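You operate a simulated robot arm through the tools that you are given. There is no shell and no other tool. Be economical: measure what you need, move in short steps, check, and stop when the job is done.

The job below is to be done with a simulated robot arm. You get a single attempt, and the scene is never put back.

JOB
Put the curling iron away cold in the narrow tray.
Fine: switch off, wait till its band is grey, then dial to LOW, unplug it and lay it in; the black plug stays out on the vanity.
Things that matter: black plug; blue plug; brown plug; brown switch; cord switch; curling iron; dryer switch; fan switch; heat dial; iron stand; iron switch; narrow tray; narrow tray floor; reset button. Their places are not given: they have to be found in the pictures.

Only the result counts: the job must be done as asked and must still hold three seconds after the hand-in. Knocking over, shifting, dropping, spilling or breaking anything else fails it.

ROBOT AND FRAMES
A 6-joint arm with a two-finger parallel gripper, fixed in place. Base frame: the origin is at the foot of the arm, x ahead of it, y to its left, z up. Units: mm, rad, N and s.
With the tool pointing down near the work surface it reaches from about 200 to 840 mm from the base axis. Its first joint turns from -2.897 to 2.897 rad. Payload 3.91 kg.
Tool frame: the origin (TCP) lies between the finger pads and is the grasp point; the fingertips stand 30 mm ahead of it; z points along the fingers, y is the line along which they close. The gripper opens to 110 mm. The fingers are 20 mm wide and 10 mm thick; the gripper's body (48 by 112 mm) begins 55 mm behind the TCP.
Orientation is that of the tool frame in the base frame, as a unit quaternion [x, y, z, w]. With the fingers straight down and closing along the base's y, the tool's x points along the base's -x, its y along +y and its z along -z.

CONTROLS
- The arm moves only by the tool play_rows. Its arguments are lists of equal length, an entry for each row: "slide": the shift along the tool's x, y, z in m, a list of three; "angular": the turn, a rotation vector about the tool's x, y, z in rad, a list of three. In form: {"slide": [[dx, dy, dz], ...], "angular": [[wx, wy, wz], ...]}. A call has 1 to 8 rows; each row shifts and turns the commanded pose from where the row before left it, along the tool's axes as they then stand. "jaw" is the finger opening in m, from 0 to 0.11, set as the call begins (left out, the last holds). Each row takes 0.2 s and may step no farther than 50 mm and 0.15 rad from the row before; otherwise, or with a gripper value out of range, the whole call is refused. A pose out of reach is approached as far as the arm can. The call stops where the force on the tool passes 70 N (or 10 N more than at its start, if that is more) or the arm is blocked; 0.2 s more then pass. The fingers move at their own pace (about 108 mm/s each) and stop on an object; they squeeze with about 37 N. The grip force told is the motor's: it shows also when the fingers shut on nothing. Time passes only in rows, and 0.2 s behind the last, so rows that do not move let the fingers close. The reply holds the time, the measured pose of the TCP, the force on the tool along the base axes, the opening and the grip force, in the units named above and with some noise, with the torque about the TCP (base axes, N m) and any sound that the robot's microphone picked up.
- Cameras (640 x 400 px; columns grow to the right, rows downward): "scene" is fixed at [219.2, 650.8, 1477]; the picture's right is [-0.90, -0.44, 0.00], its down [-0.34, 0.69, -0.64] and it looks along [0.28, -0.57, -0.77] (base axes); focal length 361 px, centre (320, 200). "wrist" rides on the gripper at [77, 7, -114] in the tool frame; the picture's right is [-0.09, 1.00, 0.00], its down [-0.80, -0.07, -0.59] and it looks along [-0.59, -0.05, 0.80] (tool axes); focal length 270 px, centre (320, 200).
- snapshot(camera): a new picture of that camera. It takes no simulated time.
- move_column(by): slides the trunk up (or, below 0, down) by that many mm; the arm rides with it, the base frame stays. It gives what a move gives, with no picture.
- measure_at(camera, pixels): for up to 12 pixels [column, row] of the newest picture of that camera ("zoom" is the newest enlarged one), the place [x, y, z] in the base frame of the surface seen there, good to about 2 mm. It takes no simulated time.
- inspect(camera, box): a new picture of the part [left, top, right, bottom] of that camera's present view, enlarged. It takes no simulated time.
- close_job(): hands the job in; it is judged then, once.

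Keep the steps short. Do not move on a guess: measure, check each grasp and each placing, and mend mistakes. In all there are 80 turns and 34 pictures (those below and enlarged ones count). Leave the gripper open and the arm clear of the work at the hand-in unless told otherwise, and finish with a single line.

The tools are called as a command line: name --argument value ..., lists and objects as JSON in quotes. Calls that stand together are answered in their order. play_rows: Moves the arm, as the interface text tells. Its arguments: {"type":"object","properties":{"slide":{"type":"array"},"angular":{"type":"array"},"jaw":{"type":"number"}},"required":["slide","angular"]} The other tools are called the same way: move_column (by) slides the trunk up or down; snapshot (camera) takes a picture; measure_at (camera, pixels) gives the place of the surface under pixels of a picture; inspect (camera, box) takes an enlarged picture of a part of a camera's view; close_job () hands the job in.

At the start:

```text
time: 0.0
ee_pos: [404.8, 96.3, 1087.4]
ee_rot: [0.0, 1.0, 0.0, 0.0]
wrist_force: [-0.2, 0.4, 0.6]
wrist_torque: [0.01, 0.0, -0.02]
opening: 110.1
grasp_force: 0.1
trunk travel left (down, up): [-375.0, 165.0]
```

scene: 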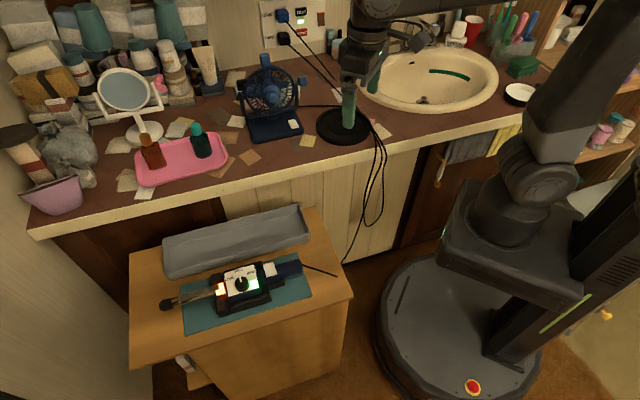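
wrist: 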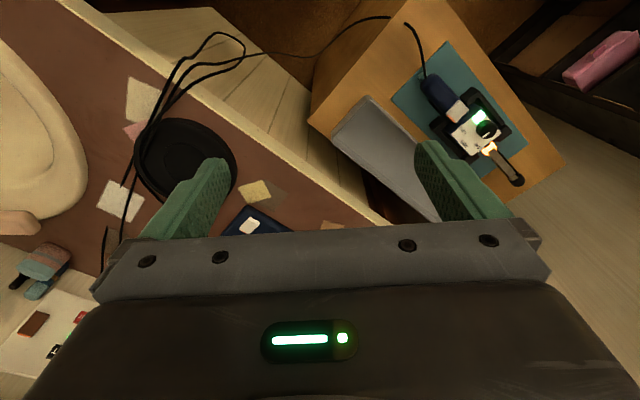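

I see the iron on its stand near (245,285) and outlets near (290,30). I'll enlarge both areas first.

inspect --camera "scene" --box '[150, 200, 350, 325]'

inspect --camera "scene" --box '[230, 0, 422, 120]'

```text
3.20 times, centred on (250, 262) of scene
```

zoom: 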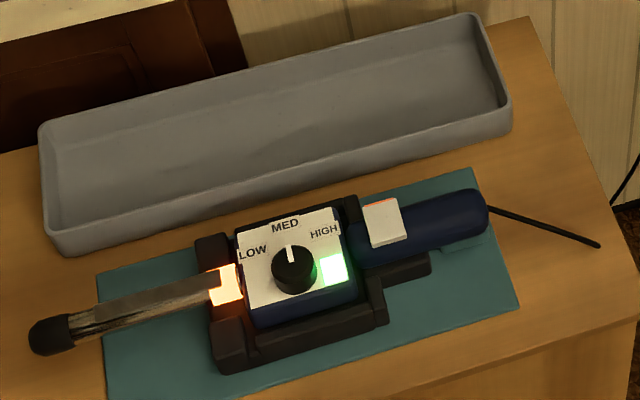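

```text
3.33 times, centred on (326, 60) of scene
```

zoom: 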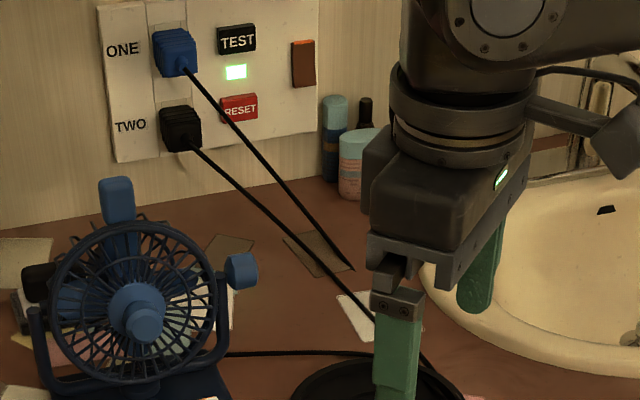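

The dial points near MED, the band glows orange, and the black plug is in socket TWO at zoom (180,128). I'll measure the outlet parts in this zoom, plus the table items in the scene picture.

measure_at --camera "zoom" --pixels '[[180, 120], [165, 128], [198, 125], [180, 108], [180, 143], [172, 50], [130, 140], [240, 108], [240, 180], [350, 352], [303, 63], [120, 190]]'

measure_at --camera "scene" --pixels '[[270, 269], [290, 268], [241, 284], [222, 287], [190, 297], [167, 304], [240, 235], [170, 258], [305, 225], [300, 290], [335, 300], [253, 283]]'

inspect --camera "scene" --box '[200, 255, 312, 325]'

```text
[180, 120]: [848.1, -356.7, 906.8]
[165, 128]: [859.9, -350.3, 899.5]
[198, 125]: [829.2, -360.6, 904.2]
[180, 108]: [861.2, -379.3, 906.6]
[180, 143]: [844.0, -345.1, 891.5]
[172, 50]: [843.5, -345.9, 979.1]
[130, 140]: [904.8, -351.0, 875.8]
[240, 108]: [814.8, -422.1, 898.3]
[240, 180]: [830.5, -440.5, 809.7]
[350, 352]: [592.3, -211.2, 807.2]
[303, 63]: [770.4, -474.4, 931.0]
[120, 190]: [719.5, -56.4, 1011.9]
```

```text
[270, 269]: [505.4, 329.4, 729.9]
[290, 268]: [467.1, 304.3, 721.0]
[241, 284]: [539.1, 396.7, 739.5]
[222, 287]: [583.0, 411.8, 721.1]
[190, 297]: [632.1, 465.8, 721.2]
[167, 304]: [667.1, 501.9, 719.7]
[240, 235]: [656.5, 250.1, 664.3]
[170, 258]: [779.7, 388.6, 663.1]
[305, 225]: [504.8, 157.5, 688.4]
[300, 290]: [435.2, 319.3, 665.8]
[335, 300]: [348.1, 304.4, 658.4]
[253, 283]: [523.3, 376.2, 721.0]
```

```text
5.71 times, centred on (256, 290) of scene
```

zoom: 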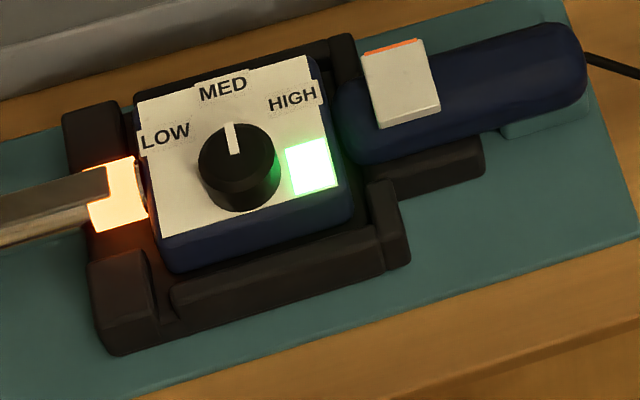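

The iron's switch is a white rocker at zoom (400,85) with an orange edge on the tray side. I'll measure its slope, the dial, and the iron's axis.

measure_at --camera "zoom" --pixels '[[390, 48], [400, 65], [402, 85], [408, 105], [375, 75], [432, 75], [235, 140], [236, 165], [210, 215], [300, 220], [150, 125], [500, 80]]'

measure_at --camera "zoom" --pixels '[[395, 120], [570, 35], [560, 90], [255, 195], [210, 150], [265, 150], [100, 260], [385, 230], [90, 120], [340, 45], [380, 52], [415, 44]]'

```text
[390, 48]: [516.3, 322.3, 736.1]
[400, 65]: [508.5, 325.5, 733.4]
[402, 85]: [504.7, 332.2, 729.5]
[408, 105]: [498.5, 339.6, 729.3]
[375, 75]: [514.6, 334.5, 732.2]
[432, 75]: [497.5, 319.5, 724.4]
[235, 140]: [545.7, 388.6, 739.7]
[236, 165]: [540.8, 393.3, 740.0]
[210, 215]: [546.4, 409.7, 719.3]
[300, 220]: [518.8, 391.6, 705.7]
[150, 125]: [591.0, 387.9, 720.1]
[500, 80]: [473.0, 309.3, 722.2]
```

```text
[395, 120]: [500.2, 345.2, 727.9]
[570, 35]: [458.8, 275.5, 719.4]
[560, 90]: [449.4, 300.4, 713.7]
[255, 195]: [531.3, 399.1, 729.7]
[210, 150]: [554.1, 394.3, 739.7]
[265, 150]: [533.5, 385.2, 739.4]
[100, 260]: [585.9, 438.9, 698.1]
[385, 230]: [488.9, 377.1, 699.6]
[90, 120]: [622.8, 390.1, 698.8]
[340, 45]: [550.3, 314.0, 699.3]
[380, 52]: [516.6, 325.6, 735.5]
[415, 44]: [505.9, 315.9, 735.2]
```

The rocker's far (tray-side) half stands about 7 mm higher, so that side needs pressing. I'll move the hand above the handle.

play_rows --slide '[[-0.015, 0.032, 0.026], [-0.015, 0.032, 0.026], [-0.015, 0.032, 0.026], [-0.015, 0.032, 0.027], [-0.015, 0.032, 0.027], [-0.015, 0.032, 0.027], [-0.015, 0.031, 0.028]]' --angular '[[0, 0, 0], [0, 0, 0], [0, 0, 0], [0, 0, 0], [0, 0, 0], [0, 0, 0], [0, 0, 0]]' --jaw 0

play_rows --slide '[[0, 0, 0], [0, 0, 0], [0, 0, 0], [0, 0, 0], [0, 0, 0], [0, 0, 0]]' --angular '[[0, 0, -0.125], [0, 0, -0.125], [0, 0, -0.125], [0, 0, -0.125], [0, 0, -0.125], [0, 0, -0.125]]'

snapshot --camera "wrist"

```text
time: 1.6
ee_pos: [510.4, 321.6, 899.1]
ee_rot: [0.0, 1.0, 0.0, 0.0]
wrist_force: [-0.1, -0.1, -0.4]
wrist_torque: [-0.02, 0.01, 0.02]
opening: 0.0
grasp_force: 37.4
trunk travel left (down, up): [-375.0, 165.0]
```

```text
time: 3.0
ee_pos: [509.9, 320.1, 900.2]
ee_rot: [-0.367, 0.93, -0.001, 0.0]
wrist_force: [0.1, 0.2, 0.5]
wrist_torque: [0.01, 0.01, 0.01]
opening: 0.0
grasp_force: 37.2
trunk travel left (down, up): [-375.0, 165.0]
```

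```text
28 pictures are left
```

wrist: 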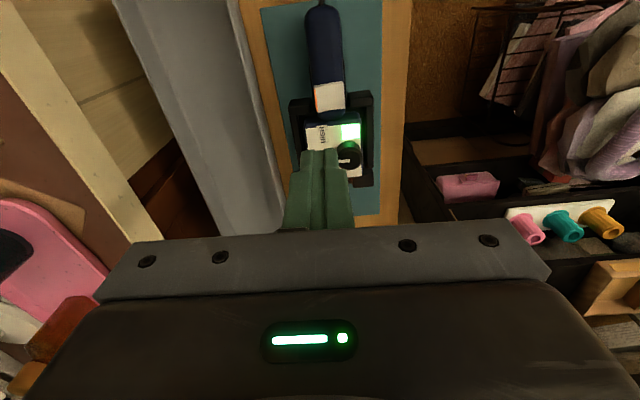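

The iron looks nearly aligned with the hand. I'll measure the rocker and iron points in this view.

inspect --camera "wrist" --box '[250, 0, 410, 200]'

measure_at --camera "wrist" --pixels '[[308, 15], [341, 15], [310, 60], [343, 60], [323, 5], [262, 10], [270, 200], [385, 20], [318, 97], [340, 97], [328, 86], [328, 107]]'

```text
2.00 times, centred on (330, 100) of wrist
```

zoom: 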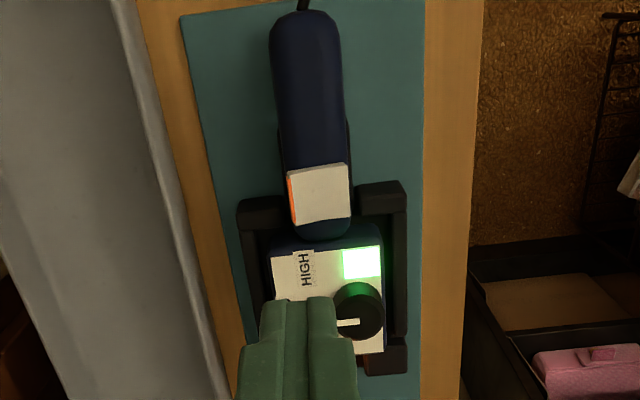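

```text
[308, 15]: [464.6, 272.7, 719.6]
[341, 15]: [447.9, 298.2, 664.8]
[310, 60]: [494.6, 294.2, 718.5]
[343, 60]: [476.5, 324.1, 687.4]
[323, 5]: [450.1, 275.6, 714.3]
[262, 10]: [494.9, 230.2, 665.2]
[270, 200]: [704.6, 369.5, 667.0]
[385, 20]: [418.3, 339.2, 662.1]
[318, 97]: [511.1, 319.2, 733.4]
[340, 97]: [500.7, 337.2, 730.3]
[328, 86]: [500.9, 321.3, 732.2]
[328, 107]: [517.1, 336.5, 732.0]
```

Now I'll get finer points for the rocker and the handle edges from the zoom.

measure_at --camera "zoom" --pixels '[[297, 178], [342, 170], [302, 218], [346, 212], [291, 200], [320, 195], [275, 60], [338, 60], [280, 120], [341, 120], [306, 60], [314, 140]]'

```text
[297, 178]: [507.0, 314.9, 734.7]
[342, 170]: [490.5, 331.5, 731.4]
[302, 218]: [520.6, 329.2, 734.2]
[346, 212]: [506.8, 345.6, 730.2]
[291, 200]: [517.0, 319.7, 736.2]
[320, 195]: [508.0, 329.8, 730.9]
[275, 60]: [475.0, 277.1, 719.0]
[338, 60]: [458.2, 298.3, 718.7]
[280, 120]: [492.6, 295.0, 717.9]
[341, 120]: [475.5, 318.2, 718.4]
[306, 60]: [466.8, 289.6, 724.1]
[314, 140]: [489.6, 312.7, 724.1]
```

The raised rocker edge runs from (507,315) to (520,329), and the rocker centre is about (506,330). I'll go above the raised half with the fingertips at z≈750, then press down in small steps.

play_rows --slide '[[0, 0, 0], [-0.0041, -0.0043, 0.04], [0, 0, 0.04], [0, 0, 0.04], [0, 0, 0]]' --angular '[[0, 0, -0.06], [0, 0, 0], [0, 0, 0], [0, 0, 0], [0, 0, 0]]'

play_rows --slide '[[0, 0, 0.005], [0, 0, 0.005], [0, 0, 0.003], [0, 0, 0.002]]' --angular '[[0, 0, 0], [0, 0, 0], [0, 0, 0], [0, 0, 0]]'

```text
time: 4.2
ee_pos: [517.6, 320.9, 779.4]
ee_rot: [-0.394, 0.919, 0.0, 0.0]
wrist_force: [0.0, 0.8, 0.1]
wrist_torque: [-0.01, -0.02, 0.0]
opening: 0.0
grasp_force: 37.2
trunk travel left (down, up): [-375.0, 165.0]
```

```text
time: 5.2
ee_pos: [516.0, 321.0, 765.4]
ee_rot: [-0.393, 0.919, 0.0, 0.0]
wrist_force: [0.3, -0.3, 2.0]
wrist_torque: [0.0, -0.01, 0.02]
opening: 0.0
grasp_force: 36.2
trunk travel left (down, up): [-375.0, 165.0]
```

The fingertips have just touched (2 N). I'll press a few millimetres more.

play_rows --slide '[[0, 0, 0.002], [0, 0, 0.002], [0, 0, 0.002]]' --angular '[[0, 0, 0], [0, 0, 0], [0, 0, 0]]'

```text
time: 6.0
ee_pos: [517.2, 319.4, 761.1]
ee_rot: [-0.394, 0.919, -0.001, 0.002]
wrist_force: [-1.2, -1.9, 21.3]
wrist_torque: [0.15, 0.1, 0.04]
opening: 0.1
grasp_force: 37.1
trunk travel left (down, up): [-375.0, 165.0]
```

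The force is 21 N but I heard no click. I'll look at the scene camera.

inspect --camera "scene" --box '[200, 255, 312, 325]'

```text
5.71 times, centred on (256, 290) of scene
```

zoom: 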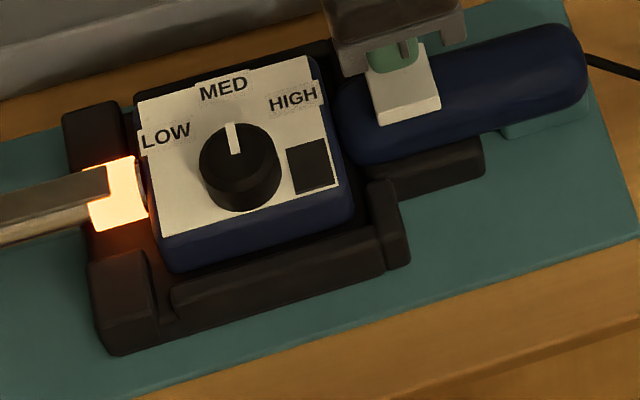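

The green lamp is now dark, so the iron is off. I'll lift away and let time pass.

play_rows --slide '[[0, 0, -0.02], [0, 0, -0.04], [0, 0, -0.04], [0, 0, -0.04], [0, 0, 0], [0, 0, 0], [0, 0, 0], [0, 0, 0]]' --angular '[[0, 0, 0], [0, 0, 0], [0, 0, 0], [0, 0, 0], [0, 0, 0], [0, 0, 0], [0, 0, 0], [0, 0, 0]]'

play_rows --slide '[[0, 0, 0], [0, 0, 0], [0, 0, 0], [0, 0, 0], [0, 0, 0], [0, 0, 0], [0, 0, 0], [0, 0, 0]]' --angular '[[0, 0, 0], [0, 0, 0], [0, 0, 0], [0, 0, 0], [0, 0, 0], [0, 0, 0], [0, 0, 0], [0, 0, 0]]'

play_rows --slide '[[0, 0, 0], [0, 0, 0], [0, 0, 0], [0, 0, 0], [0, 0, 0], [0, 0, 0], [0, 0, 0], [0, 0, 0]]' --angular '[[0, 0, 0], [0, 0, 0], [0, 0, 0], [0, 0, 0], [0, 0, 0], [0, 0, 0], [0, 0, 0], [0, 0, 0]]'

play_rows --slide '[[0, 0, 0], [0, 0, 0], [0, 0, 0], [0, 0, 0], [0, 0, 0], [0, 0, 0], [0, 0, 0], [0, 0, 0]]' --angular '[[0, 0, 0], [0, 0, 0], [0, 0, 0], [0, 0, 0], [0, 0, 0], [0, 0, 0], [0, 0, 0], [0, 0, 0]]'

snapshot --camera "scene"

```text
time: 7.8
ee_pos: [517.6, 320.3, 899.1]
ee_rot: [-0.394, 0.919, -0.001, 0.0]
wrist_force: [0.4, 0.0, -0.6]
wrist_torque: [0.0, -0.02, 0.04]
opening: 0.1
grasp_force: 37.8
trunk travel left (down, up): [-375.0, 165.0]
```

```text
time: 9.6
ee_pos: [516.4, 320.2, 898.6]
ee_rot: [-0.394, 0.919, 0.0, 0.0]
wrist_force: [-0.6, 0.8, -0.9]
wrist_torque: [0.0, 0.03, 0.01]
opening: 0.2
grasp_force: 36.8
trunk travel left (down, up): [-375.0, 165.0]
```

```text
time: 11.4
ee_pos: [517.5, 320.5, 897.6]
ee_rot: [-0.394, 0.919, 0.0, 0.0]
wrist_force: [0.2, 0.6, -1.0]
wrist_torque: [0.02, -0.02, 0.01]
opening: 0.1
grasp_force: 37.1
trunk travel left (down, up): [-375.0, 165.0]
```

```text
time: 13.2
ee_pos: [516.2, 321.4, 899.6]
ee_rot: [-0.393, 0.919, 0.0, 0.0]
wrist_force: [-0.1, 0.0, -0.7]
wrist_torque: [0.0, 0.0, -0.02]
opening: 0.2
grasp_force: 37.1
trunk travel left (down, up): [-375.0, 165.0]
```

```text
25 pictures are left
```

scene: 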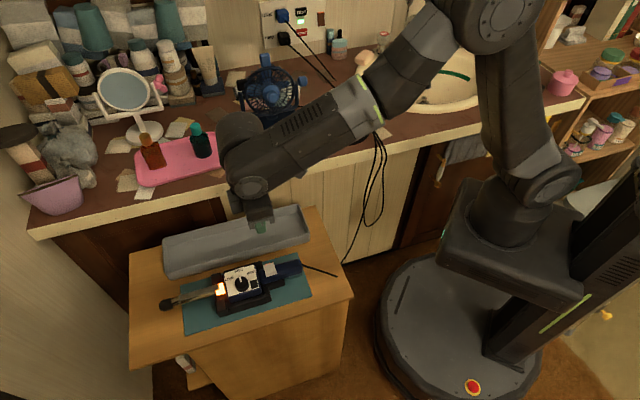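

The band at (222,288) is still a bit orange. While waiting I'll zoom on the dial for label and pointer geometry.

inspect --camera "scene" --box '[212, 262, 268, 297]'

```text
11.43 times, centred on (240, 280) of scene
```

zoom: 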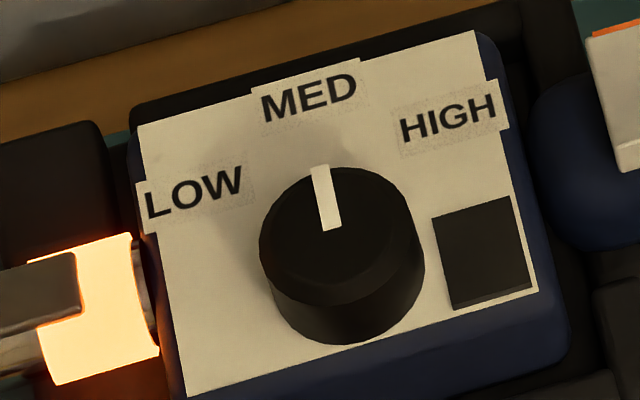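

measure_at --camera "zoom" --pixels '[[195, 192], [308, 98], [448, 118], [318, 170], [332, 225], [262, 235], [400, 195], [405, 250], [338, 285], [290, 185], [300, 270], [595, 45]]'

play_rows --slide '[[0, 0, 0], [0, 0, 0], [0, 0, 0], [0, 0, 0], [0, 0, 0], [0, 0, 0], [0, 0, 0], [0, 0, 0]]' --angular '[[0, 0, 0], [0, 0, 0], [0, 0, 0], [0, 0, 0], [0, 0, 0], [0, 0, 0], [0, 0, 0], [0, 0, 0]]' --jaw 0.06

play_rows --slide '[[0, 0, 0], [0, 0, 0], [0, 0, 0], [0, 0, 0], [0, 0, 0], [0, 0, 0], [0, 0, 0], [0, 0, 0]]' --angular '[[0, 0, 0], [0, 0, 0], [0, 0, 0], [0, 0, 0], [0, 0, 0], [0, 0, 0], [0, 0, 0], [0, 0, 0]]'

play_rows --slide '[[0, 0, 0], [0, 0, 0], [0, 0, 0], [0, 0, 0], [0, 0, 0], [0, 0, 0], [0, 0, 0], [0, 0, 0]]' --angular '[[0, 0, 0], [0, 0, 0], [0, 0, 0], [0, 0, 0], [0, 0, 0], [0, 0, 0], [0, 0, 0], [0, 0, 0]]'

play_rows --slide '[[0, 0, 0], [0, 0, 0], [0, 0, 0], [0, 0, 0], [0, 0, 0], [0, 0, 0], [0, 0, 0], [0, 0, 0]]' --angular '[[0, 0, 0], [0, 0, 0], [0, 0, 0], [0, 0, 0], [0, 0, 0], [0, 0, 0], [0, 0, 0], [0, 0, 0]]'

inspect --camera "scene" --box '[200, 255, 312, 325]'

```text
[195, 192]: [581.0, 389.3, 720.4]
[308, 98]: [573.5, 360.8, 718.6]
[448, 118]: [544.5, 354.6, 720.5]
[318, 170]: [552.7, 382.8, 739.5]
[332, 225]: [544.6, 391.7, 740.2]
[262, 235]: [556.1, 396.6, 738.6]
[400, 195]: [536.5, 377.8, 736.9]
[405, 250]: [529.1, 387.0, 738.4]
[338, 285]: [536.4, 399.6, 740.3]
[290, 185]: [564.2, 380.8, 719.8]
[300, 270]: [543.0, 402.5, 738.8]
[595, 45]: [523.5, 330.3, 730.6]
```

```text
time: 15.0
ee_pos: [516.9, 319.8, 898.0]
ee_rot: [-0.394, 0.919, 0.0, 0.001]
wrist_force: [0.2, 1.8, -0.8]
wrist_torque: [0.02, 0.02, 0.01]
opening: 59.8
grasp_force: 0.1
trunk travel left (down, up): [-375.0, 165.0]
```

```text
time: 16.8
ee_pos: [517.7, 321.1, 897.8]
ee_rot: [-0.394, 0.919, 0.0, 0.0]
wrist_force: [-1.0, 0.0, 1.4]
wrist_torque: [0.01, -0.01, -0.02]
opening: 60.0
grasp_force: 0.1
trunk travel left (down, up): [-375.0, 165.0]
```

```text
time: 18.6
ee_pos: [516.7, 320.0, 899.6]
ee_rot: [-0.395, 0.919, 0.0, 0.0]
wrist_force: [-0.3, 0.0, -0.2]
wrist_torque: [-0.01, -0.03, 0.05]
opening: 60.0
grasp_force: 0.0
trunk travel left (down, up): [-375.0, 165.0]
```

```text
time: 20.4
ee_pos: [516.7, 319.2, 898.6]
ee_rot: [-0.393, 0.92, 0.0, 0.0]
wrist_force: [0.3, -0.2, 0.3]
wrist_torque: [0.01, 0.01, 0.02]
opening: 59.9
grasp_force: 0.1
trunk travel left (down, up): [-375.0, 165.0]
```

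```text
5.71 times, centred on (256, 290) of scene
```

zoom: 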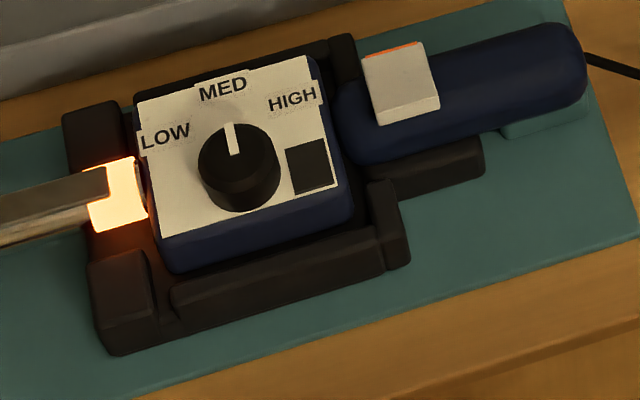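

The lamp stays dark but the band is still bright. I'll re-measure the rocker slope to confirm it flipped.

measure_at --camera "zoom" --pixels '[[390, 52], [400, 65], [402, 85], [408, 105], [375, 75], [425, 75], [385, 118], [425, 105], [372, 58], [415, 50], [432, 100], [420, 46]]'

play_rows --slide '[[0, 0, 0], [0, 0, 0], [0, 0, 0], [0, 0, 0], [0, 0, 0], [0, 0, 0], [0, 0, 0], [0, 0, 0]]' --angular '[[0, 0, 0], [0, 0, 0], [0, 0, 0], [0, 0, 0], [0, 0, 0], [0, 0, 0], [0, 0, 0], [0, 0, 0]]'

play_rows --slide '[[0, 0, 0], [0, 0, 0], [0, 0, 0], [0, 0, 0], [0, 0, 0], [0, 0, 0], [0, 0, 0], [0, 0, 0]]' --angular '[[0, 0, 0], [0, 0, 0], [0, 0, 0], [0, 0, 0], [0, 0, 0], [0, 0, 0], [0, 0, 0], [0, 0, 0]]'

play_rows --slide '[[0, 0, 0], [0, 0, 0], [0, 0, 0], [0, 0, 0], [0, 0, 0], [0, 0, 0], [0, 0, 0], [0, 0, 0]]' --angular '[[0, 0, 0], [0, 0, 0], [0, 0, 0], [0, 0, 0], [0, 0, 0], [0, 0, 0], [0, 0, 0], [0, 0, 0]]'

play_rows --slide '[[0, 0, 0], [0, 0, 0], [0, 0, 0], [0, 0, 0], [0, 0, 0], [0, 0, 0], [0, 0, 0], [0, 0, 0]]' --angular '[[0, 0, 0], [0, 0, 0], [0, 0, 0], [0, 0, 0], [0, 0, 0], [0, 0, 0], [0, 0, 0], [0, 0, 0]]'

```text
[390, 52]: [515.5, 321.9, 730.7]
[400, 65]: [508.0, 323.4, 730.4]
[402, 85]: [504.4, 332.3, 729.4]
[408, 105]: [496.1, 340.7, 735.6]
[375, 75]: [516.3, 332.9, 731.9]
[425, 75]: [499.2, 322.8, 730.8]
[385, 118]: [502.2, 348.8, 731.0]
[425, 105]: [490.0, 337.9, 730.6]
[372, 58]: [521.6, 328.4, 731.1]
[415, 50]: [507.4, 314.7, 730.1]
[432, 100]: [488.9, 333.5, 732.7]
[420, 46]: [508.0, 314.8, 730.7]
```

```text
time: 22.2
ee_pos: [517.6, 320.0, 899.4]
ee_rot: [-0.394, 0.919, 0.0, 0.0]
wrist_force: [1.1, 0.5, -0.3]
wrist_torque: [0.0, 0.0, 0.01]
opening: 60.1
grasp_force: 0.1
trunk travel left (down, up): [-375.0, 165.0]
```

```text
time: 24.0
ee_pos: [517.1, 322.8, 898.9]
ee_rot: [-0.394, 0.919, 0.0, 0.0]
wrist_force: [0.7, 1.0, -0.1]
wrist_torque: [0.0, 0.04, 0.01]
opening: 59.9
grasp_force: 0.1
trunk travel left (down, up): [-375.0, 165.0]
```

```text
time: 25.8
ee_pos: [516.6, 320.9, 899.6]
ee_rot: [-0.394, 0.919, 0.0, 0.0]
wrist_force: [0.2, 0.3, -0.4]
wrist_torque: [-0.04, 0.01, 0.01]
opening: 59.9
grasp_force: 0.1
trunk travel left (down, up): [-375.0, 165.0]
```

```text
time: 27.6
ee_pos: [516.8, 320.0, 898.8]
ee_rot: [-0.395, 0.919, 0.0, 0.001]
wrist_force: [0.1, 0.9, 0.2]
wrist_torque: [0.0, 0.0, 0.0]
opening: 60.0
grasp_force: 0.1
trunk travel left (down, up): [-375.0, 165.0]
```

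The rocker did flip: its far edge is now at 730.7 and the near edge near 735. Fitting the measured points puts the knob centre at about (542.5,391), top z 740. The pointer is at about −46° and LOW at about −3°. I'll hover over the knob and check the band and alignment.

play_rows --slide '[[-0.0343, 0.0151, 0.02], [-0.0343, 0.0151, 0.02], [0, 0, 0.03], [0, 0, 0.029], [0, 0, 0], [0, 0, 0], [0, 0, 0], [0, 0, 0]]' --angular '[[0, 0, 0], [0, 0, 0], [0, 0, 0], [0, 0, 0], [0, 0, 0], [0, 0, 0], [0, 0, 0], [0, 0, 0]]' --jaw 0.06

snapshot --camera "wrist"

inspect --camera "scene" --box '[200, 255, 312, 325]'

```text
time: 29.4
ee_pos: [541.5, 390.4, 798.9]
ee_rot: [-0.394, 0.919, 0.0, 0.0]
wrist_force: [0.5, 0.2, -0.3]
wrist_torque: [0.04, -0.01, 0.02]
opening: 60.2
grasp_force: 0.0
trunk travel left (down, up): [-375.0, 165.0]
```

```text
22 pictures are left
```

wrist: 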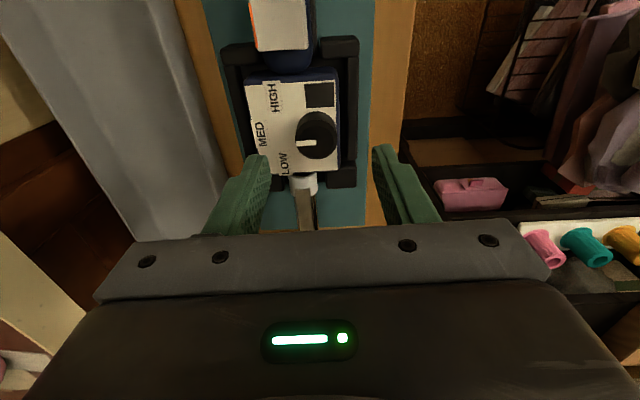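

```text
5.71 times, centred on (256, 290) of scene
```

zoom: 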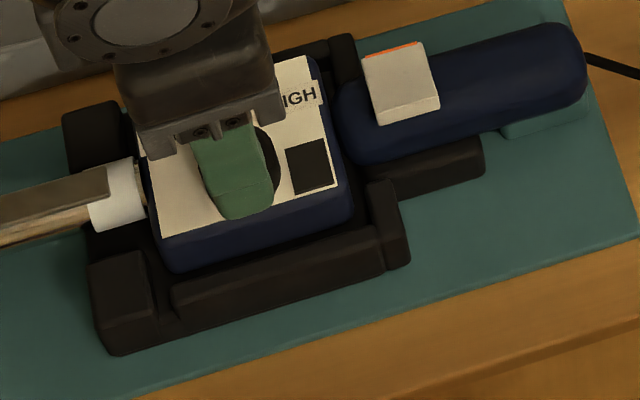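

The band is now grey at zoom (118,195), so the iron has cooled. I'll check the knob centre from the wrist view before lowering.

measure_at --camera "wrist" --pixels '[[300, 133], [335, 130], [317, 115], [317, 148], [317, 133], [303, 142], [316, 142], [330, 118], [304, 120]]'

```text
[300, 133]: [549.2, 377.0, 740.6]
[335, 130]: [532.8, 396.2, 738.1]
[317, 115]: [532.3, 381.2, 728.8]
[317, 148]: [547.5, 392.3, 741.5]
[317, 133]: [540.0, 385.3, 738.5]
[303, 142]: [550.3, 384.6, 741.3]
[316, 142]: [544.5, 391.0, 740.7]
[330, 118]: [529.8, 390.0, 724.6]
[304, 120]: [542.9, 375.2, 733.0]
```

The knob centre agrees to about 1 mm. I'll lower so the tips are around the knob (TCP z≈755) and close gently.

play_rows --slide '[[0, -0.001, 0.02], [0, 0, 0.015], [0, 0, 0.008], [0, 0, 0]]' --angular '[[0, 0, 0], [0, 0, 0], [0, 0, 0], [0, 0, 0]]' --jaw 0.05

play_rows --slide '[[0, 0, 0], [0, 0, 0], [0, 0, 0]]' --angular '[[0, 0, 0], [0, 0, 0], [0, 0, 0]]' --jaw 0.02

```text
time: 30.4
ee_pos: [543.9, 390.3, 756.0]
ee_rot: [-0.393, 0.92, 0.0, 0.0]
wrist_force: [0.2, 0.2, 0.6]
wrist_torque: [0.02, 0.01, 0.01]
opening: 50.0
grasp_force: 0.1
trunk travel left (down, up): [-375.0, 165.0]
```

```text
time: 31.2
ee_pos: [543.6, 389.9, 756.9]
ee_rot: [-0.394, 0.919, -0.001, 0.001]
wrist_force: [2.0, -0.8, 0.4]
wrist_torque: [-0.12, -0.14, -0.05]
opening: 28.5
grasp_force: 36.5
trunk travel left (down, up): [-375.0, 165.0]
```

The grip holds the 28.5 mm knob with little side force. I'll turn it counter-clockwise seen from above (negative tool z) by about 0.74 rad.

play_rows --slide '[[0, 0, 0], [0, 0, 0], [0, 0, 0], [0, 0, 0], [0, 0, 0], [0, 0, 0], [0, 0, 0], [0, 0, 0]]' --angular '[[0, 0, -0.1], [0, 0, -0.1], [0, 0, -0.1], [0, 0, -0.1], [0, 0, -0.1], [0, 0, -0.12], [0, 0, -0.12], [0, 0, 0]]'

inspect --camera "scene" --box '[200, 255, 312, 325]'

```text
time: 33.0
ee_pos: [542.1, 390.6, 756.6]
ee_rot: [-0.7, 0.714, 0.0, -0.001]
wrist_force: [2.0, 0.4, -0.3]
wrist_torque: [0.02, -0.25, 0.0]
opening: 28.2
grasp_force: 37.3
trunk travel left (down, up): [-375.0, 165.0]
```

```text
5.71 times, centred on (256, 290) of scene
```

zoom: 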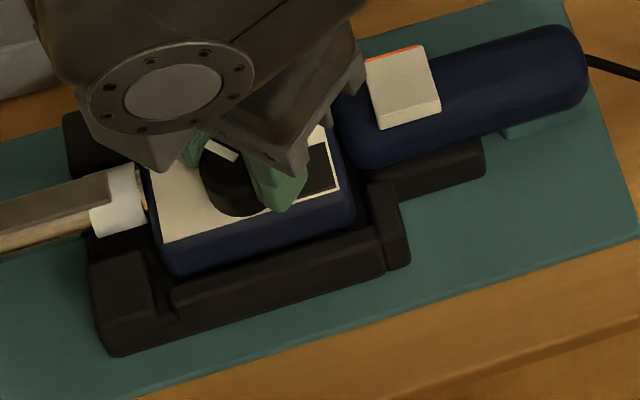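

The pointer turned with the grip. I'll release, rise, turn back and check it against LOW.

play_rows --slide '[[0, 0, 0], [0, 0, 0], [0, 0, -0.02], [0, 0, -0.03], [0, 0, -0.04], [0, 0, -0.04], [0, 0, -0.04], [0.05, 0, 0]]' --angular '[[0, 0, 0], [0, 0, 0], [0, 0, 0], [0, 0, 0], [0, 0, 0.14], [0, 0, 0.14], [0, 0, 0.14], [0, 0, 0.14]]' --jaw 0.05

inspect --camera "scene" --box '[200, 255, 312, 325]'

```text
time: 34.8
ee_pos: [520.7, 342.9, 928.9]
ee_rot: [-0.474, 0.881, 0.0, 0.0]
wrist_force: [-0.8, 0.2, -0.3]
wrist_torque: [-0.02, -0.01, -0.02]
opening: 50.4
grasp_force: 0.1
trunk travel left (down, up): [-375.0, 165.0]
```

```text
5.71 times, centred on (256, 290) of scene
```

zoom: 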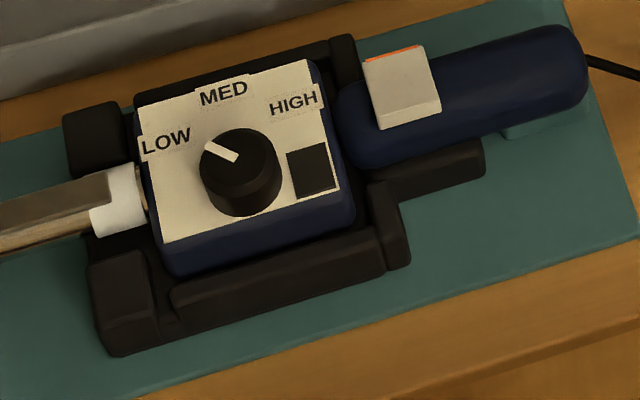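

The pointer now aims at LOW. I'll measure it to check the angle.

measure_at --camera "zoom" --pixels '[[208, 147], [235, 159], [165, 138], [222, 90], [292, 100], [215, 175], [268, 150], [240, 185]]'

inspect --camera "scene" --box '[250, 0, 370, 75]'

```text
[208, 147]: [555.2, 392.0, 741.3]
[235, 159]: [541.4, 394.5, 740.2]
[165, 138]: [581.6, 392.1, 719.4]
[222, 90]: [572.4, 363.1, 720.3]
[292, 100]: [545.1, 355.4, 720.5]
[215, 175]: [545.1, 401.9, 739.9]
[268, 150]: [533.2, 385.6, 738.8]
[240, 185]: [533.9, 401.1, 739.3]
```

```text
5.33 times, centred on (310, 38) of scene
```

zoom: 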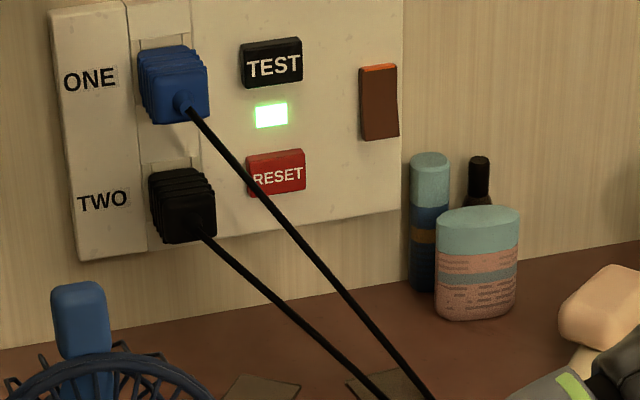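

The pointer is at about −8° and LOW at about −3°, within reading noise, so LOW is set. Next is the black plug in socket TWO, at zoom (182,207). I'll measure it and its surroundings.

measure_at --camera "zoom" --pixels '[[188, 200], [160, 215], [212, 205], [190, 240], [175, 172], [205, 185], [150, 185], [195, 220], [100, 230], [350, 190], [100, 30], [330, 100]]'

measure_at --camera "zoom" --pixels '[[185, 85], [185, 120], [207, 95], [150, 120], [285, 170], [210, 240], [250, 290], [300, 330], [60, 300], [90, 300], [20, 320], [170, 320]]'

```text
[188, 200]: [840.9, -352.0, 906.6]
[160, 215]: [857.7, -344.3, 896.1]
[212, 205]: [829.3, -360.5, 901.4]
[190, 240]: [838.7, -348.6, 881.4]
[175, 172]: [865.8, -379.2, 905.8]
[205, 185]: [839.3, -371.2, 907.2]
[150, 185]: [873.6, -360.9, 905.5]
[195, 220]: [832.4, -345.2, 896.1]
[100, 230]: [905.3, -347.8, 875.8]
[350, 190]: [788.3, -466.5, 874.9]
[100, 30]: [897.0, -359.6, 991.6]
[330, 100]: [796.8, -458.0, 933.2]
```

```text
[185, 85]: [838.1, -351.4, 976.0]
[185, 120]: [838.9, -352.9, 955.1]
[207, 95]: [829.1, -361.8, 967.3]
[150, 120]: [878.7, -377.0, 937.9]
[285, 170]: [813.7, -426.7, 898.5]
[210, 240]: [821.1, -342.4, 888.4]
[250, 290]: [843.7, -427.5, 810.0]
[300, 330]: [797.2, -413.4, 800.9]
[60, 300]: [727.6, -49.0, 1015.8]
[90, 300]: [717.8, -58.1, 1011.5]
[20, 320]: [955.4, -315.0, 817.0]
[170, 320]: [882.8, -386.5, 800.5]
```

The plug sits 44 mm proud of the wall, with its centre at about (845,-352,894). The wall normal is at 45°. I'll approach it horizontally with the camera on top. First I'll rise and turn the hand, then swing over.

play_rows --slide '[[0, 0, -0.016], [0, 0, -0.016], [0, 0, -0.016], [0, 0, -0.016], [0, 0, -0.016], [0, 0, -0.016], [0, 0, -0.016], [0, 0, -0.016]]' --angular '[[0, 0, -0.1377], [0, 0, -0.1377], [0, 0, -0.1377], [0, 0, -0.1377], [0, 0, -0.1377], [0, 0, -0.1377], [0, 0, -0.1377], [0, 0, -0.1377]]' --jaw 0.06

play_rows --slide '[[0, 0, 0], [0, 0, 0], [0.038, 0.0275, 0], [0.038, 0.0275, 0], [0.038, 0.0275, 0], [0.038, 0.0275, 0], [0.038, 0.0275, 0], [0.038, 0.0275, 0]]' --angular '[[0, 0, -0.1377], [0, 0, -0.1377], [0, 0, 0], [0, 0, 0], [0, 0, 0], [0, 0, 0], [0, 0, 0], [0, 0, 0]]'

```text
time: 36.6
ee_pos: [521.5, 342.8, 1055.3]
ee_rot: [0.866, -0.5, 0.0, 0.0]
wrist_force: [-0.6, 0.3, 0.7]
wrist_torque: [-0.01, 0.02, 0.01]
opening: 59.9
grasp_force: 0.1
trunk travel left (down, up): [-375.0, 165.0]
```

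```text
time: 38.4
ee_pos: [568.8, 67.7, 1054.4]
ee_rot: [0.926, -0.377, 0.0, 0.0]
wrist_force: [0.6, 0.4, -0.8]
wrist_torque: [-0.02, -0.02, 0.01]
opening: 60.0
grasp_force: 0.1
trunk travel left (down, up): [-375.0, 165.0]
```

The orientation came out as planned. I'll continue to about (600,-120) and start tilting the fingers towards the wall.

play_rows --slide '[[0.038, 0.0275, 0], [0.038, 0.0275, 0], [0.038, 0.0275, 0], [0.038, 0.0275, 0], [0, 0, 0], [0, 0, 0], [0, 0, 0], [0, 0, 0]]' --angular '[[0, 0, 0], [0, 0, 0], [0, 0, 0], [0, 0, 0], [0, 0.14, 0], [0, 0.14, 0], [0, 0.14, 0], [0, 0.14, 0]]'

play_rows --slide '[[0, 0, 0], [0, 0, 0], [0, 0, 0], [0, 0, 0], [0, 0, 0], [0, 0, 0], [0, 0, 0], [0, 0, 0]]' --angular '[[0, 0.14, 0], [0, 0.14, 0], [0, 0.14, 0], [0, 0.14, 0], [0, 0.14, 0], [0, 0.14, 0], [0, 0.141, 0], [0, 0.03, 0]]'

snapshot --camera "wrist"

snapshot --camera "scene"

```text
time: 40.2
ee_pos: [601.4, -117.6, 1056.0]
ee_rot: [0.889, -0.363, 0.257, 0.104]
wrist_force: [-0.2, 0.1, 0.7]
wrist_torque: [-0.02, -0.02, 0.0]
opening: 60.1
grasp_force: 0.0
trunk travel left (down, up): [-375.0, 165.0]
```

```text
time: 42.0
ee_pos: [601.3, -117.2, 1053.9]
ee_rot: [0.655, -0.267, 0.655, 0.267]
wrist_force: [-1.2, -0.4, 0.0]
wrist_torque: [-0.01, 0.01, 0.02]
opening: 59.9
grasp_force: 0.2
trunk travel left (down, up): [-375.0, 165.0]
```

```text
17 pictures are left
```

wrist: 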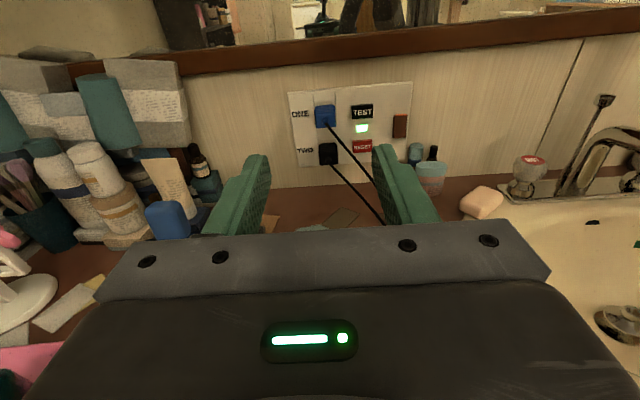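

```text
16 pictures are left
```

scene: 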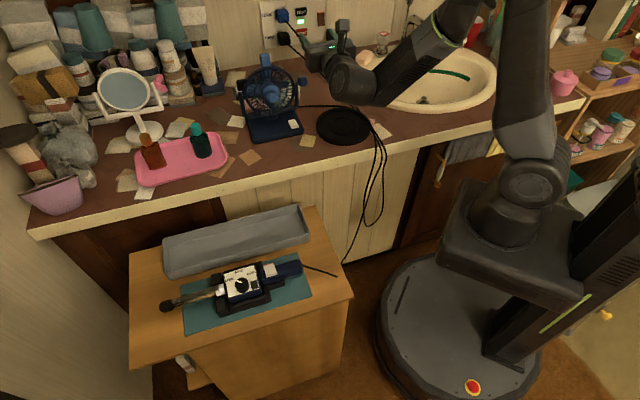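

The wrist view shows the black plug at (328,153) squarely ahead. I'll measure it again, plus the fan and nearby cords in the scene view.

measure_at --camera "wrist" --pixels '[[328, 153], [321, 154], [335, 153], [328, 145], [328, 162], [340, 175], [350, 187], [350, 150], [375, 215], [325, 115], [167, 218], [300, 175]]'

measure_at --camera "scene" --pixels '[[265, 60], [297, 90], [302, 78], [265, 90], [297, 125], [275, 128], [345, 125], [320, 135], [310, 140], [230, 120], [300, 105], [340, 105]]'

```text
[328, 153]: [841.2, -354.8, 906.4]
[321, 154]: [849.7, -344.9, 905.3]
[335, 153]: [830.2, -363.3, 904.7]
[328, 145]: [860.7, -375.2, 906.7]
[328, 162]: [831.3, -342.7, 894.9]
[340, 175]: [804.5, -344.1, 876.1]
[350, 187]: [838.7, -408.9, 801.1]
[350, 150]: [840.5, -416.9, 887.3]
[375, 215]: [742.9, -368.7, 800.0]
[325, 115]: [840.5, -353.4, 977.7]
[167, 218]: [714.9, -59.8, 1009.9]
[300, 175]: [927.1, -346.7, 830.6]
```

```text
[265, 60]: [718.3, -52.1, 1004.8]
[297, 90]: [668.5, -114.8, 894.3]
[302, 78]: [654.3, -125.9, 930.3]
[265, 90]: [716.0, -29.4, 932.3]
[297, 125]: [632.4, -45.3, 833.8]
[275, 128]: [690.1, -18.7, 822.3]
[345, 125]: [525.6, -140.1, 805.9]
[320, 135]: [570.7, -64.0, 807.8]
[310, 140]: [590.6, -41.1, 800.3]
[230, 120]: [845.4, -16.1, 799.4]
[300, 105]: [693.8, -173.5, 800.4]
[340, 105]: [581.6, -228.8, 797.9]
```

The fan's side knob is near (654,-126,930). I need to know how far back the wrist housing reaches, so I'll measure the arm in the scene picture.

measure_at --camera "scene" --pixels '[[352, 78], [335, 90], [330, 70], [375, 95], [320, 60], [345, 25], [340, 45], [365, 100], [400, 80], [310, 52]]'

```text
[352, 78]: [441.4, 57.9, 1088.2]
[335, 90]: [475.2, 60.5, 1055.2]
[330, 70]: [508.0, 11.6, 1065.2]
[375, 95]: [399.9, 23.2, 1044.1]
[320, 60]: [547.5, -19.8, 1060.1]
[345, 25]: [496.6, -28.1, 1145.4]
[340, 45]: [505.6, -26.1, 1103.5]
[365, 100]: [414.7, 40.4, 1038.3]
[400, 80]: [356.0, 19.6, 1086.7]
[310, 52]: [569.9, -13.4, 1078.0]
```

The hand extends about 245 mm back from the TCP, so at the plug it ends just short of the fan's side knob (t≈368). I'll go forward high up, yaw slightly so the rear swings away from the fan, then descend, straighten and advance.

play_rows --slide '[[0, 0, 0.049], [0, 0, 0.049], [0, 0, 0.049], [0, 0, 0.049], [0, 0, 0.049], [0, 0, 0.049], [0, 0, 0], [0, 0, 0]]' --angular '[[0, 0, 0], [0, 0, 0], [0, 0, 0], [0, 0, 0], [0, 0, 0], [0, 0, 0], [0.1, 0, 0], [0.1, 0, 0]]'

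snapshot --camera "wrist"

```text
time: 43.8
ee_pos: [811.1, -322.1, 1055.8]
ee_rot: [0.678, -0.204, 0.677, 0.203]
wrist_force: [0.4, 0.5, 0.9]
wrist_torque: [0.02, 0.01, 0.0]
opening: 59.8
grasp_force: 0.1
trunk travel left (down, up): [-375.0, 165.0]
```

```text
15 pictures are left
```

wrist: 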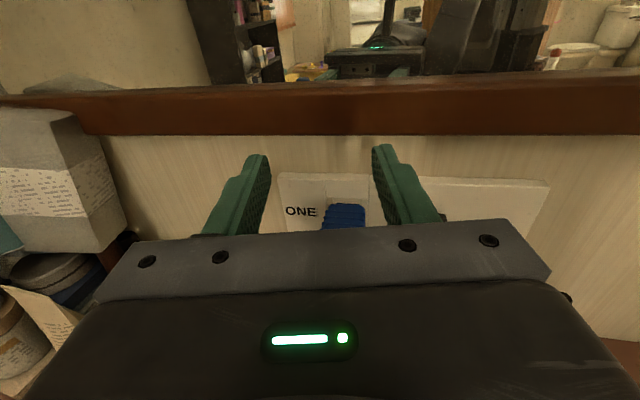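

The reach is fine at (811,-322,1056). I'll descend in two stages, watching the force.

play_rows --slide '[[-0.03, 0, 0], [-0.03, 0, 0], [-0.02, 0, 0]]' --angular '[[0, 0, 0], [0, 0, 0], [0, 0, 0]]'

play_rows --slide '[[-0.02, 0, 0], [-0.02, 0, 0], [-0.02, 0, 0], [-0.02, 0, 0]]' --angular '[[0, 0, 0], [0, 0, 0], [0, 0, 0], [0, 0, 0]]'

snapshot --camera "scene"

```text
time: 44.6
ee_pos: [824.0, -307.6, 979.7]
ee_rot: [0.678, -0.204, 0.677, 0.203]
wrist_force: [0.3, -0.2, 0.1]
wrist_torque: [-0.03, -0.02, 0.01]
opening: 59.9
grasp_force: 0.0
out of reach, approached as far as the arm can: row 1, 2, 3
trunk travel left (down, up): [-375.0, 165.0]
```

```text
time: 45.6
ee_pos: [834.0, -296.9, 900.6]
ee_rot: [0.678, -0.204, 0.676, 0.203]
wrist_force: [0.3, 0.2, 0.1]
wrist_torque: [-0.01, 0.0, -0.01]
opening: 60.3
grasp_force: 0.1
out of reach, approached as far as the arm can: row 1, 3, 4
trunk travel left (down, up): [-375.0, 165.0]
```

```text
14 pictures are left
```

scene: 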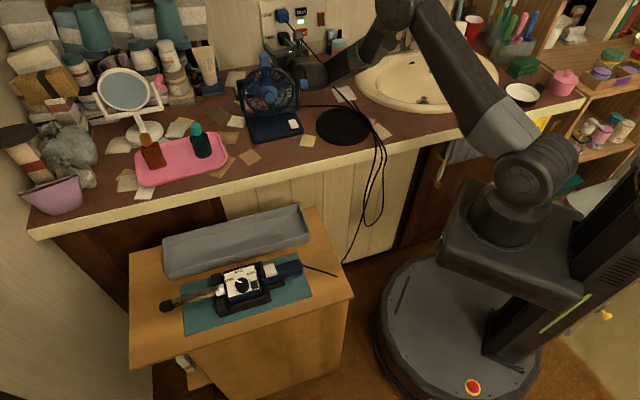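

The lower pose is out of the arm's reach at this trunk height, and the hand drifted towards the fan. I'll go back up to the good pose and use the trunk to come down instead.

play_rows --slide '[[0.03, 0, 0], [0.03, 0, 0], [0.03, 0, 0], [0.03, 0, 0], [0.035, 0, 0], [0, 0, 0]]' --angular '[[0, 0, 0], [0, 0, 0], [0, 0, 0], [0, 0, 0], [0, 0, 0], [0, 0, 0]]'

```text
time: 47.0
ee_pos: [833.1, -296.6, 1056.7]
ee_rot: [0.678, -0.201, 0.678, 0.201]
wrist_force: [-0.1, 1.5, 0.2]
wrist_torque: [0.03, -0.01, 0.0]
opening: 60.1
grasp_force: 0.1
trunk travel left (down, up): [-375.0, 165.0]
```

The upper pose is fine. I'll measure the shoulder joint's height to choose the best trunk drop.

measure_at --camera "scene" --pixels '[[530, 165], [505, 215], [520, 240], [560, 150], [400, 10], [395, 30], [380, 40], [350, 60], [315, 75]]'

play_rows --slide '[[0, 0.017, -0.0023], [0, 0.0165, -0.0023], [0, 0, 0]]' --angular '[[0, 0, 0], [0, 0, 0], [0, 0, 0]]'

```text
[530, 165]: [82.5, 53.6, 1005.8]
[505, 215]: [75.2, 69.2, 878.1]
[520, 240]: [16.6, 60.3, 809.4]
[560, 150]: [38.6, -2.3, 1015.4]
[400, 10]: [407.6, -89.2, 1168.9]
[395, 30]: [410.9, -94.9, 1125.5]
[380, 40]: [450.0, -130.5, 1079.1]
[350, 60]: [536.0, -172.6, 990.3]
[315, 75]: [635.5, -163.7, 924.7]
```

```text
time: 47.8
ee_pos: [811.7, -320.9, 1058.3]
ee_rot: [0.678, -0.203, 0.677, 0.203]
wrist_force: [-0.9, 0.9, 0.2]
wrist_torque: [0.0, 0.02, 0.02]
opening: 59.9
grasp_force: 0.0
trunk travel left (down, up): [-375.0, 165.0]
```

The shoulder is at about z 985. A higher relative pose keeps the forearm flatter, so I'll raise the TCP 40 mm and then drop the trunk about 204 mm, in two parts.

play_rows --slide '[[0.02, 0, 0], [0.02, 0, 0], [0, 0, 0]]' --angular '[[0, 0, 0], [0, 0, 0], [0, 0, 0]]'

move_column --by -100

move_column --by -104

snapshot --camera "scene"

```text
time: 48.6
ee_pos: [811.4, -321.4, 1096.4]
ee_rot: [0.679, -0.2, 0.678, 0.2]
wrist_force: [0.0, -0.5, 0.5]
wrist_torque: [0.03, 0.01, 0.02]
opening: 60.0
grasp_force: 0.0
trunk travel left (down, up): [-375.0, 165.0]
```

```text
time: 49.9
ee_pos: [811.6, -321.9, 996.3]
ee_rot: [0.678, -0.2, 0.678, 0.201]
wrist_force: [-0.2, -0.4, -0.6]
wrist_torque: [0.0, 0.01, -0.02]
opening: 59.8
grasp_force: 0.1
trunk travel left (down, up): [-275.0, 265.0]
```

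```text
time: 51.3
ee_pos: [811.0, -321.8, 893.3]
ee_rot: [0.678, -0.201, 0.678, 0.201]
wrist_force: [-0.6, -0.2, 0.1]
wrist_torque: [-0.04, 0.02, -0.03]
opening: 60.0
grasp_force: 0.1
trunk travel left (down, up): [-171.0, 369.0]
```

```text
13 pictures are left
```

scene: 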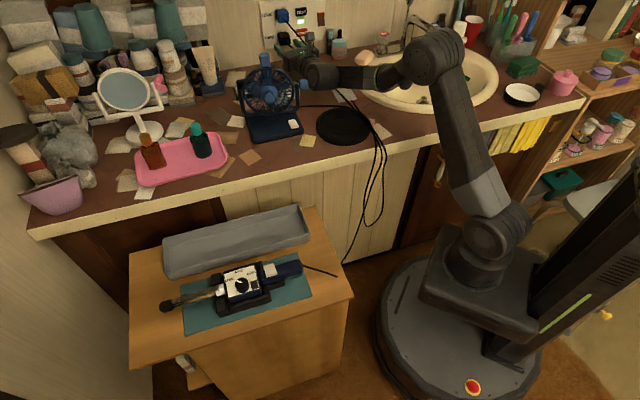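

At z 893 with no contact. I'll straighten the yaw and look at the plug from the wrist.

play_rows --slide '[[0, 0, 0], [0, 0, 0], [0, 0, 0]]' --angular '[[-0.1, 0, 0], [-0.1, 0, 0], [0, 0, 0]]'

snapshot --camera "wrist"

inspect --camera "scene" --box '[240, 0, 384, 90]'

```text
time: 52.1
ee_pos: [812.3, -320.7, 892.9]
ee_rot: [0.655, -0.267, 0.655, 0.267]
wrist_force: [0.2, -0.3, 0.7]
wrist_torque: [0.0, 0.02, -0.01]
opening: 60.1
grasp_force: 0.0
trunk travel left (down, up): [-171.0, 369.0]
```

```text
12 pictures are left
```

wrist: 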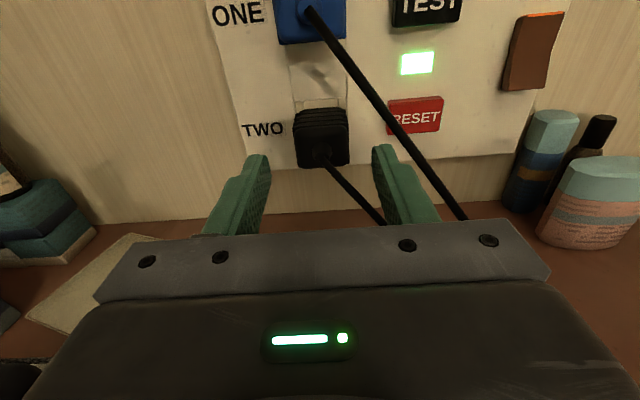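

```text
4.44 times, centred on (312, 45) of scene
```

zoom: 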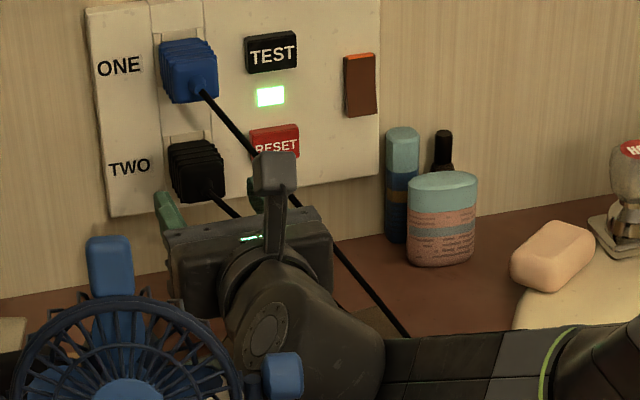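

The plug is between the fingers' line, at (322,138). I'll measure its front face and sides once more.

measure_at --camera "wrist" --pixels '[[300, 150], [345, 147], [322, 140], [322, 165], [305, 115], [343, 112], [322, 125], [296, 150], [348, 145], [270, 150]]'

```text
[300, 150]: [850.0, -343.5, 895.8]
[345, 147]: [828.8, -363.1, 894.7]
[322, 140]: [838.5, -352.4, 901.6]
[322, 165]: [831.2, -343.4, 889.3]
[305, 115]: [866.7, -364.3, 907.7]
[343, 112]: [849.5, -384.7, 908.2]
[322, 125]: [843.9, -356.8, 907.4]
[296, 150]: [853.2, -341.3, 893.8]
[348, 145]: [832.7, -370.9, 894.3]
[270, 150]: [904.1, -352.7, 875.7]
```

The plug centre is 2 mm to the side. I'll shift and advance 43 mm along the tool axis.

play_rows --slide '[[0, 0.0023, 0.01], [0, 0, 0.012], [0, 0, 0.011], [0, 0, 0.01], [0, 0, 0]]' --angular '[[0, 0, 0], [0, 0, 0], [0, 0, 0], [0, 0, 0], [0, 0, 0]]'

play_rows --slide '[[0, 0, 0], [0, 0, 0], [0, 0, 0]]' --angular '[[0, 0, 0], [0, 0, 0], [0, 0, 0]]' --jaw 0.02

```text
time: 53.3
ee_pos: [839.7, -354.1, 893.4]
ee_rot: [0.655, -0.267, 0.655, 0.267]
wrist_force: [0.0, -0.3, -0.1]
wrist_torque: [-0.03, 0.05, 0.01]
opening: 60.0
grasp_force: 0.1
trunk travel left (down, up): [-171.0, 369.0]
```

```text
time: 54.1
ee_pos: [840.2, -353.0, 891.9]
ee_rot: [0.655, -0.267, 0.654, 0.267]
wrist_force: [0.3, 0.8, -0.1]
wrist_torque: [0.03, 0.02, -0.05]
opening: 33.0
grasp_force: 37.1
trunk travel left (down, up): [-171.0, 369.0]
heard: snap
```

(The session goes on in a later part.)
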